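You operate a simulated robot arm through the tools that you are given. There is no shell and no other tool. Be economical: measure what you need, move in short steps, check, and stop when the job is done.

Carry out the task below with a simulated robot arm. There is one attempt and no reset: what you move stays moved.

TASK
Put two of the fudges from the top of the dining table in the blue dish.

It is judged by the outcome, as a careful person would: the job done as asked, and still so three seconds after it is handed in. It fails if anything else is knocked over, pushed out of place, dropped, spilled or broken.

THE ROBOT
A 7-joint arm with a two-finger parallel gripper, fixed in place. Base frame: the origin is at the foot of the arm, x ahead of it, y to its left, z up; the work surface is at about z = 0. Lengths are in m, angles in degrees, forces in N, time in s.
With the tool pointing down near the work surface it reaches from about 0.22 to 0.58 m from the base axis. Its first joint turns from -66.0 to 66.0 degrees. Payload 2.5 kg.
Tool frame: the origin (TCP) lies between the finger pads and is the grasp point; the fingertips stand 0.023 m ahead of it; z points along the fingers, y is the line along which they close. The gripper opens to 0.094 m. The fingers are 0.038 m wide and 0.01 m thick; the gripper's body (0.054 by 0.096 m) begins 0.039 m behind the TCP.
Orientation is that of the tool frame in the base frame, as [roll, pitch, yaw] about the fixed x, y, z axes, in that order (R = Rz(yaw) Ry(pitch) Rx(roll)). With the fingers straight down and closing along the base's y, the tool's x points along the base's -x, its y along +y and its z along -z.

THE INTERFACE
- The arm moves only by the tool apply_moves. Its argument "plan" is a list of rows, each a list of 5 numbers: the shift along the tool's x, y, z in m, then the turn about the tool's z in degrees, then the gripper command, from -1 (fully open) to 1 (shut), values between in proportion. In form: [[tx, ty, tz, spin, jaw], ...]. A call has 1 to 10 rows; each row shifts and turns the commanded pose from where the row before left it, along the tool's axes as they then stand. A row lasts 0.2 s, in which the tool goes at most 0.05 m and 8.6 degrees; a call with a longer step from one row to the next is refused whole, and so is a gripper value outside its range. A pose out of reach is approached as far as the arm can. The call stops where the force on the tool passes 40 N (or 10 N more than at its start, if that is more) or the arm is blocked; 0.2 s more then pass. The fingers move at their own pace (about 0.108 m/s each) and stop on an object; they squeeze with about 41 N. The grip force told is the motor's: it shows also when the fingers shut on nothing. Time passes only in rows, and 0.2 s behind the last, so rows that do not move let the fingers close. It gives the time, the measured TCP pose, the force on the tool (base axes), the opening and the grip force at its end, in the units of the frame above (readings bear some noise).
- Cameras (640 x 400 px; columns grow to the right, rows downward): "scene" is fixed at [0.1027, -0.4018, 0.5325]; the picture's right is [0.92, -0.40, 0.00], its down [-0.26, -0.61, -0.75] and it looks along [0.30, 0.69, -0.66] (base axes); focal length 375 px, centre (320, 200). "wrist" rides on the gripper at [-0.039, 0, -0.044] in the tool frame; the picture's right is [0.00, -1.00, 0.00], its down [0.97, 0.00, -0.24] and it looks along [0.24, 0.00, 0.97] (tool axes); focal length 218 px, centre (320, 200).
- capture(camera): a new picture of that camera. No time passes.
- probe_pixels(camera, pixels): for up to 12 pixels [column, row] of the newest picture of that camera ("zoom" is the newest enlarged one), the place [x, y, z] in the base frame of the surface seen there, good to about 0.002 m. No time passes.
- enlarge(camera, box): a new picture of the part [left, top, right, bottom] of that camera's present view, enlarged. No time passes.
- hand_in(): hands the job in; it is judged then, once.

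Work in short steps. Measure before you move; look again where a grasp or a placing could have gone wrong, and mend it. You have 60 turns and 20 pictures in all, the two below and enlarged ones among them. Open the gripper and draw the arm clear of the work before you hand the job in, unless the task says otherwise; then end with one line.

The tools are called after "Emit:" as name(argument=value, ...) on one line, values as JSON. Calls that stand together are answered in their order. apply_moves: Moves the arm, as the interface text tells. Its arguments: {"type":"object","properties":{"plan":{"type":"array"}},"required":["plan"]} The other tools are called the same way: capture (camera) takes a picture; probe_pixels (camera, pixels) gives the place of the surface under pixels of a picture; enlarge (camera, box) takes an enlarged picture of a part of a camera's view; hand_in () hands the job in.

At the start:

```text
time_s: 0.0
ee_pos: [0.4333, -0.0245, 0.2047]
tool_rot: [180.0, 0.1, -180.0]
contact_force: [0.3, 0.8, 0.3]
opening: 0.094
gripper_force: 0.0
```

scene: 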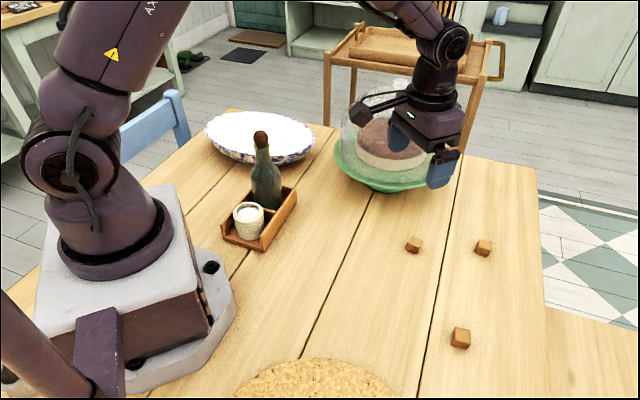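
wrist: 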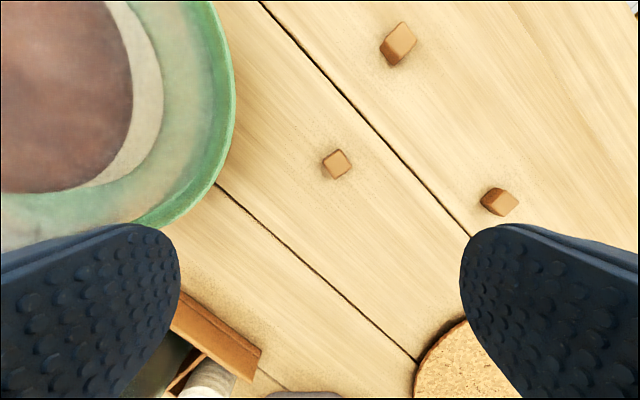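

The scene shows fudges at (413,245), (483,248) and (460,338), and a white dish with a blue rim at (260,135). I'll measure these and look closer at the dish.

Emit:
probe_pixels(camera="scene", pixels=[[413, 241], [483, 243], [461, 332], [260, 130], [207, 130], [313, 137], [262, 160], [262, 112], [240, 135], [285, 135], [262, 132], [385, 190]])

Emit:
enlarge(camera="scene", box=[180, 80, 340, 180])

Emit:
enlarge(camera="scene", box=[380, 220, 540, 360])

Emit:
probe_pixels(camera="wrist", pixels=[[339, 161], [400, 40], [503, 202], [381, 37], [401, 60], [325, 165], [337, 177], [350, 168], [485, 203], [502, 212]])

```text
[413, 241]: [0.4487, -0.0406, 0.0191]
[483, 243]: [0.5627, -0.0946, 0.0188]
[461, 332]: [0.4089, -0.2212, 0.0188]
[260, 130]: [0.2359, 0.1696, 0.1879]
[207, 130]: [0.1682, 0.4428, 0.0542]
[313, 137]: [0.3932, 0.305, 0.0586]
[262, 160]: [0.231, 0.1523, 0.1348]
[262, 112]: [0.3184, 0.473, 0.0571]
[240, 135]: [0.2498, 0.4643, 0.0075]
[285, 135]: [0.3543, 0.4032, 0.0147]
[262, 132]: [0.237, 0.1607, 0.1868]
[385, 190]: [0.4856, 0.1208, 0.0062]
```

```text
4.00 times, centred on (260, 130) of scene
```

zoom: 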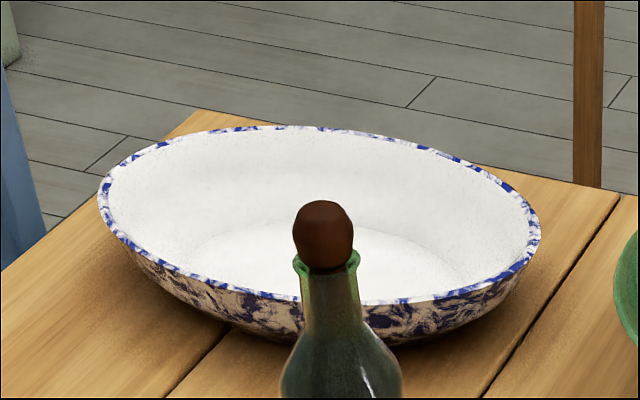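

```text
2.86 times, centred on (460, 290) of scene
```

zoom: 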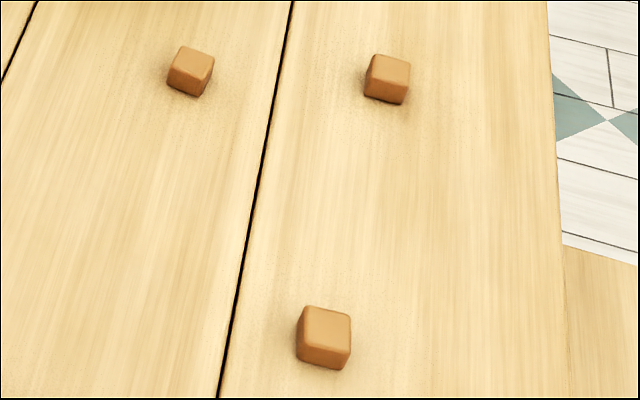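

```text
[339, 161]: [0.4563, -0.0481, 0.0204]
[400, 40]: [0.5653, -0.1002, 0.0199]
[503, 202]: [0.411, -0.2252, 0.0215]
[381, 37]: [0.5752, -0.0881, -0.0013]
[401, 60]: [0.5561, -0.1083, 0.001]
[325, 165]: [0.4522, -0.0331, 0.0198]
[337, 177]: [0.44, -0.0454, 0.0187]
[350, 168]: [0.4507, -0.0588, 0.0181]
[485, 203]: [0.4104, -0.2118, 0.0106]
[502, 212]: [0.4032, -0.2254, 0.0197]
```

Fudges 1 (0.45,-0.045) and 3 (0.41,-0.22) are well within reach. I'll enlarge the wrist view for their orientation, and probe the dome and the dish rim.

Emit:
enlarge(camera="wrist", box=[300, 120, 540, 270])

Emit:
probe_pixels(camera="scene", pixels=[[350, 105], [348, 140], [375, 83], [395, 80], [385, 95], [355, 120], [235, 157], [290, 156], [340, 155], [225, 148], [305, 150], [264, 133]])

```text
2.67 times, centred on (420, 195) of wrist
```

zoom: 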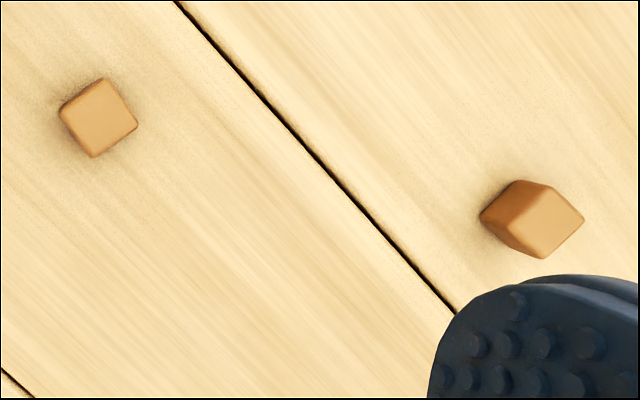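

```text
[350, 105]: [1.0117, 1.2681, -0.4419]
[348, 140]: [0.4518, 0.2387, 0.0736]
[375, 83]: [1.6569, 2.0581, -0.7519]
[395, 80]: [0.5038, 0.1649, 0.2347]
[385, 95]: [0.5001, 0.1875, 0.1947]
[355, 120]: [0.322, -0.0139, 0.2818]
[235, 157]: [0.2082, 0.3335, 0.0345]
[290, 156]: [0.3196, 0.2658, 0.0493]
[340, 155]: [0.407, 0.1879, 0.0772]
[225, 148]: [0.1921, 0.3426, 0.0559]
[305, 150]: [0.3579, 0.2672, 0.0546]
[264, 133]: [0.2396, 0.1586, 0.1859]
```

Emit:
probe_pixels(camera="zoom", pixels=[[99, 118], [68, 114], [103, 86], [131, 122], [93, 150], [548, 192], [578, 220], [542, 252], [518, 228], [547, 222], [522, 184], [484, 217]])

```text
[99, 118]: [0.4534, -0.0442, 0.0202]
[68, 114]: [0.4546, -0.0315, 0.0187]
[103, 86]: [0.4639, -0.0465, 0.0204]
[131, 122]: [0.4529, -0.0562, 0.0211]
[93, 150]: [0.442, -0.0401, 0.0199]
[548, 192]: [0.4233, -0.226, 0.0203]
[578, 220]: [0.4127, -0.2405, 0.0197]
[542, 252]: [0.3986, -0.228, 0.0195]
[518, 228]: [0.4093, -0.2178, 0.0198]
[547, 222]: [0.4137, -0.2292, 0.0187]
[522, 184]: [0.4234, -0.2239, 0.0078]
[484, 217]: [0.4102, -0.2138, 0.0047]
```

Fudge 1 centre is (0.453,-0.044), with edges at about 36°. I'll move above it, spin -36° and lower to z≈0.10, then look.

Emit:
apply_moves(plan=[[-0.0197, -0.0191, 0, 0, -1], [0, 0, 0.02, -7.2, -1], [0, 0, 0.02, -7.2, -1], [0, 0, 0.02, -7.2, -1], [0, 0, 0.02, -7.2, -1], [0, 0, 0.02, -7.2, -1], [0, 0, 0, 0, -1]])

Emit:
capture(camera="wrist")

```text
time_s: 1.6
ee_pos: [0.4516, -0.0435, 0.1046]
tool_rot: [-179.9, 0.0, -144.0]
contact_force: [0.1, -0.5, -0.3]
opening: 0.0941
gripper_force: 0.0
```

```text
14 pictures are left
```

wrist: 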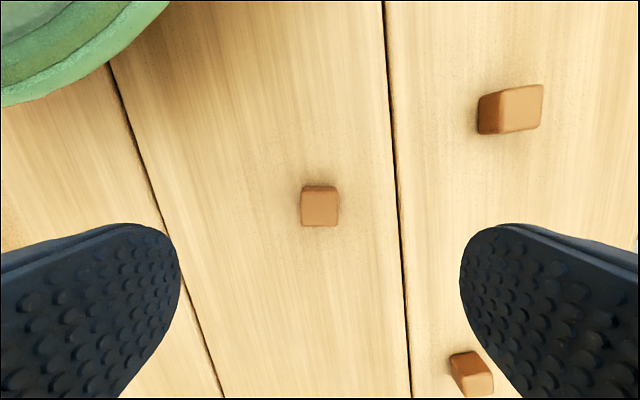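

The fudge at (319,207) is centred and square to the fingers. I'll descend to z≈0.027 and close.

Emit:
apply_moves(plan=[[0, 0, 0.03, 0, -1], [0, 0, 0.025, 0, -1], [0, 0, 0.0225, 0, -1], [0, 0, 0, 0, -0.4], [0, 0, 0, 0, 1], [0, 0, 0, 0, 1], [0, 0, 0, 0, 1]])

```text
time_s: 3.2
ee_pos: [0.4523, -0.0436, 0.0261]
tool_rot: [180.0, 0.0, -144.1]
contact_force: [-0.8, -0.9, -0.3]
opening: 0.0223
gripper_force: 41.3
```

Gripped at 0.022 m opening. I'll lift straight up to about 0.33, turning the tool back to square.

Emit:
apply_moves(plan=[[0, 0, -0.035, 0, 1], [0, 0, -0.045, 7.2, 1], [0, 0, -0.045, 7.2, 1], [0, 0, -0.045, 7.2, 1], [0, 0, -0.045, 7.2, 1], [0, 0, -0.045, 7.2, 1], [0, 0, -0.045, 0, 1], [0, 0, 0, 0, 1]])

Emit:
capture(camera="scene")

```text
time_s: 5.0
ee_pos: [0.4523, -0.0445, 0.3317]
tool_rot: [180.0, 0.0, -180.0]
contact_force: [0.5, 0.3, 0.4]
opening: 0.0222
gripper_force: 40.7
```

```text
13 pictures are left
```

scene: 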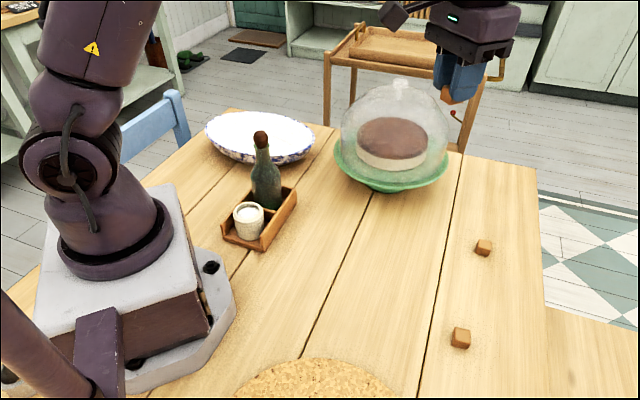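

The fudge is held and the dome is now visible, with its knob at (401,85). I'll probe its height before crossing.

Emit:
probe_pixels(camera="scene", pixels=[[401, 84], [401, 92], [395, 150], [345, 150], [445, 160], [262, 137], [290, 150], [235, 140], [230, 155], [300, 160], [258, 111], [312, 133]])

```text
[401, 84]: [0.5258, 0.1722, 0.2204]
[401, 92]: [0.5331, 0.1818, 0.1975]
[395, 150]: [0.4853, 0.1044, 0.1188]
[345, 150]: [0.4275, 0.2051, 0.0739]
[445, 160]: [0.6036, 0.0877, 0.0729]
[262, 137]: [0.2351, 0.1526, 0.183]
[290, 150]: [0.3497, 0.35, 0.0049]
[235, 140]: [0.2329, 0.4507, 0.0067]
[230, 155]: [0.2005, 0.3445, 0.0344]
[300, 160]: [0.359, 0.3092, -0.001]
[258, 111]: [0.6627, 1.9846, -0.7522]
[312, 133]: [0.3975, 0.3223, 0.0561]
```

The knob tops out at about 0.22 and the bottle at 0.19, so z=0.33 clears both. I'll carry the fudge over the dish to (0.31,0.355).

Emit:
apply_moves(plan=[[0.0142, 0.04, 0, 0, 1], [0.0142, 0.04, 0, 0, 1], [0.0142, 0.04, 0, 0, 1], [0.0142, 0.04, 0, 0, 1], [0.0142, 0.04, 0, 0, 1], [0.0142, 0.04, 0, 0, 1], [0.0142, 0.04, 0, 0, 1], [0.0142, 0.04, 0, 0, 1], [0.0142, 0.04, 0, 0, 1], [0.0142, 0.04, 0, 0, 1]])

Emit:
capture(camera="wrist")

```text
time_s: 7.2
ee_pos: [0.3099, 0.3566, 0.3316]
tool_rot: [179.9, -0.1, -180.0]
contact_force: [0.5, -0.8, 0.1]
opening: 0.0224
gripper_force: 41.1
```

```text
12 pictures are left
```

wrist: 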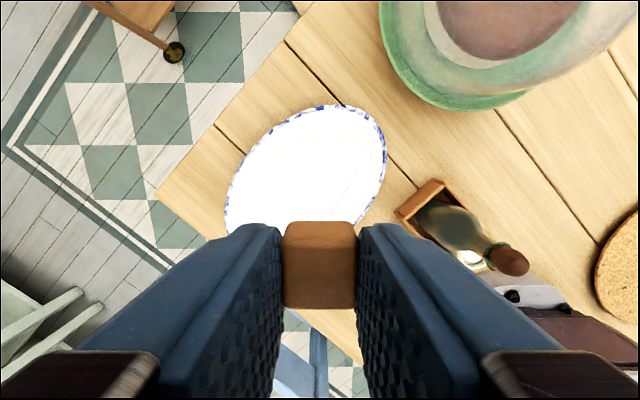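

Emit:
probe_pixels(camera="wrist", pixels=[[335, 106], [383, 140], [372, 195], [350, 222], [290, 120], [250, 150], [230, 190], [227, 225], [300, 180], [330, 150], [270, 200], [360, 115]])

```text
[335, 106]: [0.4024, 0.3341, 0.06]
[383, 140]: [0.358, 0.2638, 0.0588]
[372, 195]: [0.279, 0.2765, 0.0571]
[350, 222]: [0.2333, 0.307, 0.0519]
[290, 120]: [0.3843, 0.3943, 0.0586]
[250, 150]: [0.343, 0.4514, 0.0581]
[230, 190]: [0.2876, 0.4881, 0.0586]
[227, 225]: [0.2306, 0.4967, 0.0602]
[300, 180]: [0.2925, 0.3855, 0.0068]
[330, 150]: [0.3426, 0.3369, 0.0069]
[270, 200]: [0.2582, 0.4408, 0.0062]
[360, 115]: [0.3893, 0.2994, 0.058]
```

The dish centre is about (0.285,0.38) with its floor at z≈0.007. I'll lower straight down to TCP 0.037 in two calls, then release.

Emit:
apply_moves(plan=[[0, 0, 0.045, 0, 1], [0, 0, 0.045, 0, 1], [0, 0, 0.045, 0, 1], [0, 0, 0.045, 0, 1], [0, 0, 0.04, 0, 1], [0, 0, 0.03, 0, 1], [0, 0, 0.025, 0, 1], [0, 0, 0.018, 0, 1], [0, 0, 0, 0, 1]])

```text
time_s: 9.2
ee_pos: [0.3102, 0.3568, 0.0385]
tool_rot: [180.0, 0.0, 180.0]
contact_force: [-3.6, -5.8, 15.6]
opening: 0.0223
gripper_force: 40.4
```

Force of about 15 N says the fudge is on the dish floor. I'll ease up 1 mm, open partway and rise.

Emit:
apply_moves(plan=[[0, 0, -0.001, 0, 1], [0, 0, 0, 0, 0.1], [0, 0, 0, 0, 0.1], [0, 0, -0.03, 0, 0.1], [0, 0, -0.045, 0, 0.1], [0, 0, -0.045, 0, 0.1], [0, 0, -0.045, 0, 0.1], [0, 0, -0.045, 0, 0.1], [0, 0, -0.045, 0, 0.1], [0, 0, -0.041, 0, 0.1]])

Emit:
capture(camera="wrist")

```text
time_s: 11.4
ee_pos: [0.3106, 0.3568, 0.3372]
tool_rot: [179.8, 0.0, 180.0]
contact_force: [0.7, -1.5, 0.8]
opening: 0.0425
gripper_force: 0.2
```

```text
11 pictures are left
```

wrist: 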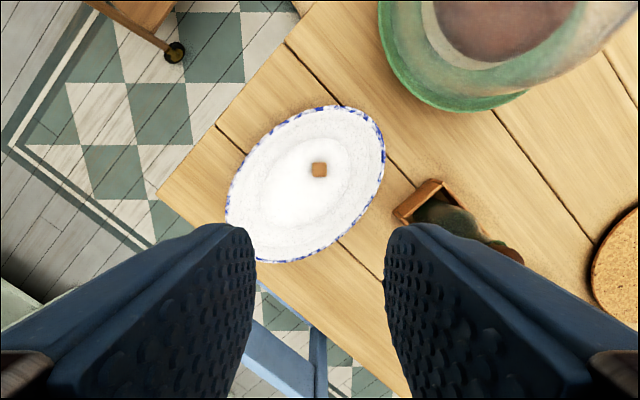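

Fudge 1 sits in the dish at (319,169). I'll now travel high toward fudge 3 at (0.411,-0.228).

Emit:
apply_moves(plan=[[-0.00772, -0.045, 0, 0, 0.1], [-0.00772, -0.045, 0, 0, 0.1], [-0.00772, -0.045, 0, 0, 0.1], [-0.00772, -0.045, 0, 0, 0.1], [-0.00772, -0.045, 0, 0, 0.1], [-0.00772, -0.045, 0, 0, 0.1], [-0.00772, -0.045, 0, 0, 0.1], [-0.00772, -0.045, 0, 0, 0.1], [-0.00772, -0.045, 0, 0, -0.5], [-0.00772, -0.045, 0, 0, -1]])

Emit:
apply_moves(plan=[[-0.00772, -0.045, 0, 0, -1], [-0.00772, -0.045, 0, 0, -1], [-0.00772, -0.045, 0, 0, -1], [0, 0, 0.045, 8, -1], [0, 0, 0.045, 8, -1], [0, 0, 0.045, 8, -1], [0, 0, 0.045, 8, -1], [0, 0, 0.045, 8, -1], [0, 0, 0, 0, -1]])

Emit:
capture(camera="wrist")

```text
time_s: 13.6
ee_pos: [0.3865, -0.0929, 0.3349]
tool_rot: [180.0, 0.0, 179.9]
contact_force: [-0.2, 0.1, -0.9]
opening: 0.0941
gripper_force: 0.0
```

```text
time_s: 15.6
ee_pos: [0.4097, -0.2287, 0.1101]
tool_rot: [179.9, 0.0, 140.0]
contact_force: [-0.7, -0.2, 0.2]
opening: 0.094
gripper_force: 0.1
```

```text
10 pictures are left
```

wrist: 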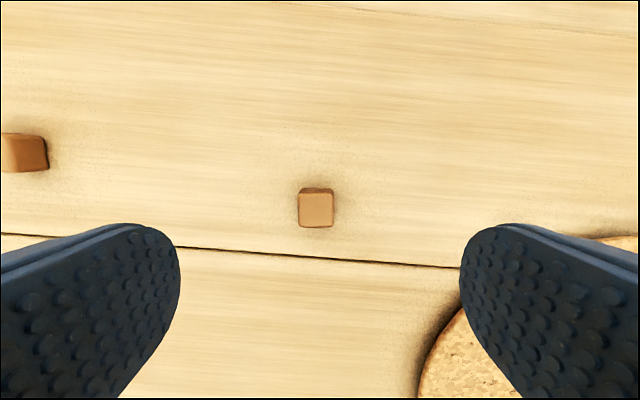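

Fudge 3 at (316,209) is centred and square. The cork mat is near the right finger, so I'll narrow the jaws to about 0.055 first, then descend and grip.

Emit:
apply_moves(plan=[[0, 0.002, 0, 0, -0.17], [0, 0, 0.03, 0, -0.17], [0, 0, 0.03, 0, -0.17], [0, 0, 0.0225, 0, -0.17], [0, 0, 0, 0, -0.17], [0, 0, 0, 0, 1], [0, 0, 0, 0, 1], [0, 0, 0, 0, 1]])

```text
time_s: 17.4
ee_pos: [0.4117, -0.227, 0.0293]
tool_rot: [180.0, 0.0, 140.0]
contact_force: [0.5, 0.4, 0.8]
opening: 0.0223
gripper_force: 40.5
```

Gripped. I'll lift and turn back square.

Emit:
apply_moves(plan=[[0, 0, -0.035, 0, 1], [0, 0, -0.045, -8, 1], [0, 0, -0.045, -8, 1], [0, 0, -0.045, -8, 1], [0, 0, -0.045, -8, 1], [0, 0, -0.045, -8, 1], [0, 0, -0.045, 0, 1], [0, 0, 0, 0, 1]])

```text
time_s: 19.2
ee_pos: [0.4123, -0.2273, 0.3336]
tool_rot: [-180.0, 0.0, 180.0]
contact_force: [-0.4, -0.5, -0.1]
opening: 0.0222
gripper_force: 41.1
```

I'll carry the second fudge to (0.258,0.398), clear of the first one at (0.31,0.356).

Emit:
apply_moves(plan=[[0.011, 0.04465, 0, 0, 1], [0.011, 0.04465, 0, 0, 1], [0.011, 0.04465, 0, 0, 1], [0.011, 0.04465, 0, 0, 1], [0.011, 0.04465, 0, 0, 1], [0.011, 0.04465, 0, 0, 1], [0.011, 0.04465, 0, 0, 1]])

Emit:
apply_moves(plan=[[0.011, 0.04465, 0, 0, 1], [0.011, 0.04465, 0, 0, 1], [0.011, 0.04465, 0, 0, 1], [0.011, 0.04465, 0, 0, 1], [0.011, 0.04465, 0, 0, 1], [0.011, 0.04465, 0, 0, 1], [0.011, 0.04465, 0, 0, 1], [0, 0, 0, 0, 1]])

Emit:
capture(camera="wrist")

```text
time_s: 20.8
ee_pos: [0.3355, 0.0861, 0.3339]
tool_rot: [179.9, 0.0, 180.0]
contact_force: [-0.5, 0.0, -0.4]
opening: 0.0221
gripper_force: 41.3
```

```text
time_s: 22.6
ee_pos: [0.2585, 0.3988, 0.3329]
tool_rot: [180.0, -0.1, 180.0]
contact_force: [-0.4, -0.4, -0.1]
opening: 0.022
gripper_force: 41.4
```

```text
9 pictures are left
```

wrist: 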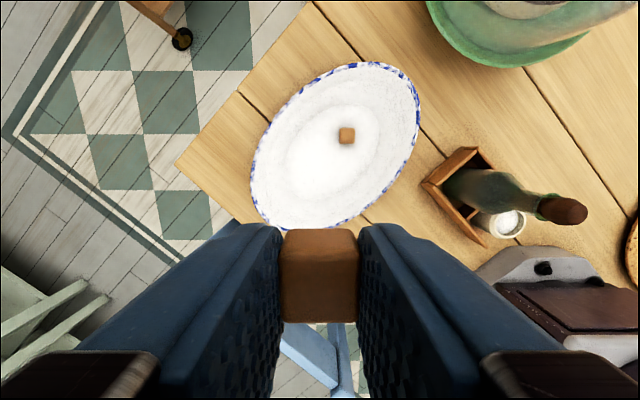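

Emit:
probe_pixels(camera="wrist", pixels=[[347, 135], [320, 170], [310, 190], [300, 200], [290, 215], [268, 205], [345, 215], [330, 190], [300, 180]])

```text
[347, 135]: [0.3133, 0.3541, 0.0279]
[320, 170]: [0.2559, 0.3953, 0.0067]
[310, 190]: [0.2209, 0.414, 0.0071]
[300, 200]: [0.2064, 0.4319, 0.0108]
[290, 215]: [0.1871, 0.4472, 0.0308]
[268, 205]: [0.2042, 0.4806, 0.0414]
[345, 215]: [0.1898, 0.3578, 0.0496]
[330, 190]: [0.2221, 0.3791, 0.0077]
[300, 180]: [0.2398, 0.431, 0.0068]
```

The floor under the target is flat at z≈0.007, and fudge 1 is 0.055 m away in x. I'll lower straight down.

Emit:
apply_moves(plan=[[0, 0, 0.045, 0, 1], [0, 0, 0.045, 0, 1], [0, 0, 0.045, 0, 1], [0, 0, 0.045, 0, 1], [0, 0, 0.04, 0, 1], [0, 0, 0.03, 0, 1], [0, 0, 0.025, 0, 1], [0, 0, 0.018, 0, 1], [0, 0, 0, 0, 1]])

```text
time_s: 24.6
ee_pos: [0.2569, 0.3982, 0.0394]
tool_rot: [180.0, 0.1, -179.9]
contact_force: [0.6, 0.2, -0.4]
opening: 0.0225
gripper_force: 41.2
```

No contact yet, so I'll lower a few mm more, release and rise.

Emit:
apply_moves(plan=[[0, 0, 0.003, 0, 1], [0, 0, 0, 0, 0.1], [0, 0, 0, 0, 0.1], [0, 0, -0.03, 0, 0.1], [0, 0, -0.045, 0, 0.1], [0, 0, -0.045, 0, 0.1], [0, 0, -0.045, 0, 0.1], [0, 0, -0.045, 0, 0.1], [0, 0, -0.045, 0, 0.1], [0, 0, -0.045, 0, 0.1]])

Emit:
apply_moves(plan=[[-0.0077, -0.045, 0, 0, 0.1], [-0.0077, -0.045, 0, 0, 0.1], [-0.0077, -0.045, 0, 0, 0.1], [-0.0077, -0.045, 0, 0, 0.1], [-0.0077, -0.045, 0, 0, 0.1], [-0.0077, -0.045, 0, 0, 0.1], [-0.0077, -0.045, 0, 0, 0.1], [-0.0077, -0.045, 0, 0, 0], [-0.0077, -0.045, 0, 0, -1], [0, 0, 0, 0, -1]])

Emit:
capture(camera="scene")

Emit:
enlarge(camera="scene", box=[180, 80, 340, 180])

```text
time_s: 26.8
ee_pos: [0.2574, 0.3983, 0.3382]
tool_rot: [180.0, 0.0, -180.0]
contact_force: [-0.5, -0.5, 0.0]
opening: 0.0426
gripper_force: 0.1
```

```text
time_s: 29.0
ee_pos: [0.328, -0.0071, 0.3372]
tool_rot: [180.0, 0.0, 179.9]
contact_force: [-0.3, -0.1, 0.6]
opening: 0.0941
gripper_force: 0.1
```

```text
8 pictures are left
```

scene: 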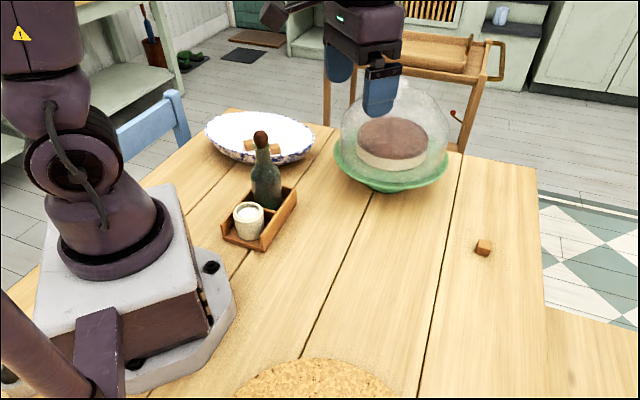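

```text
4.00 times, centred on (260, 130) of scene
```

zoom: 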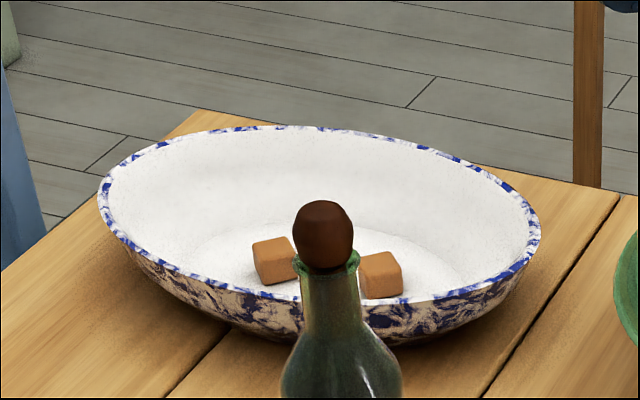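

Both fudges lie in the dish, nothing else has moved, and the arm is clear with the gripper open. I'll hand in.

Emit:
hand_in()

```text
The job is handed in.
```

Two fudges are in the blue-rimmed dish, the third is still on the table, and nothing else was moved.
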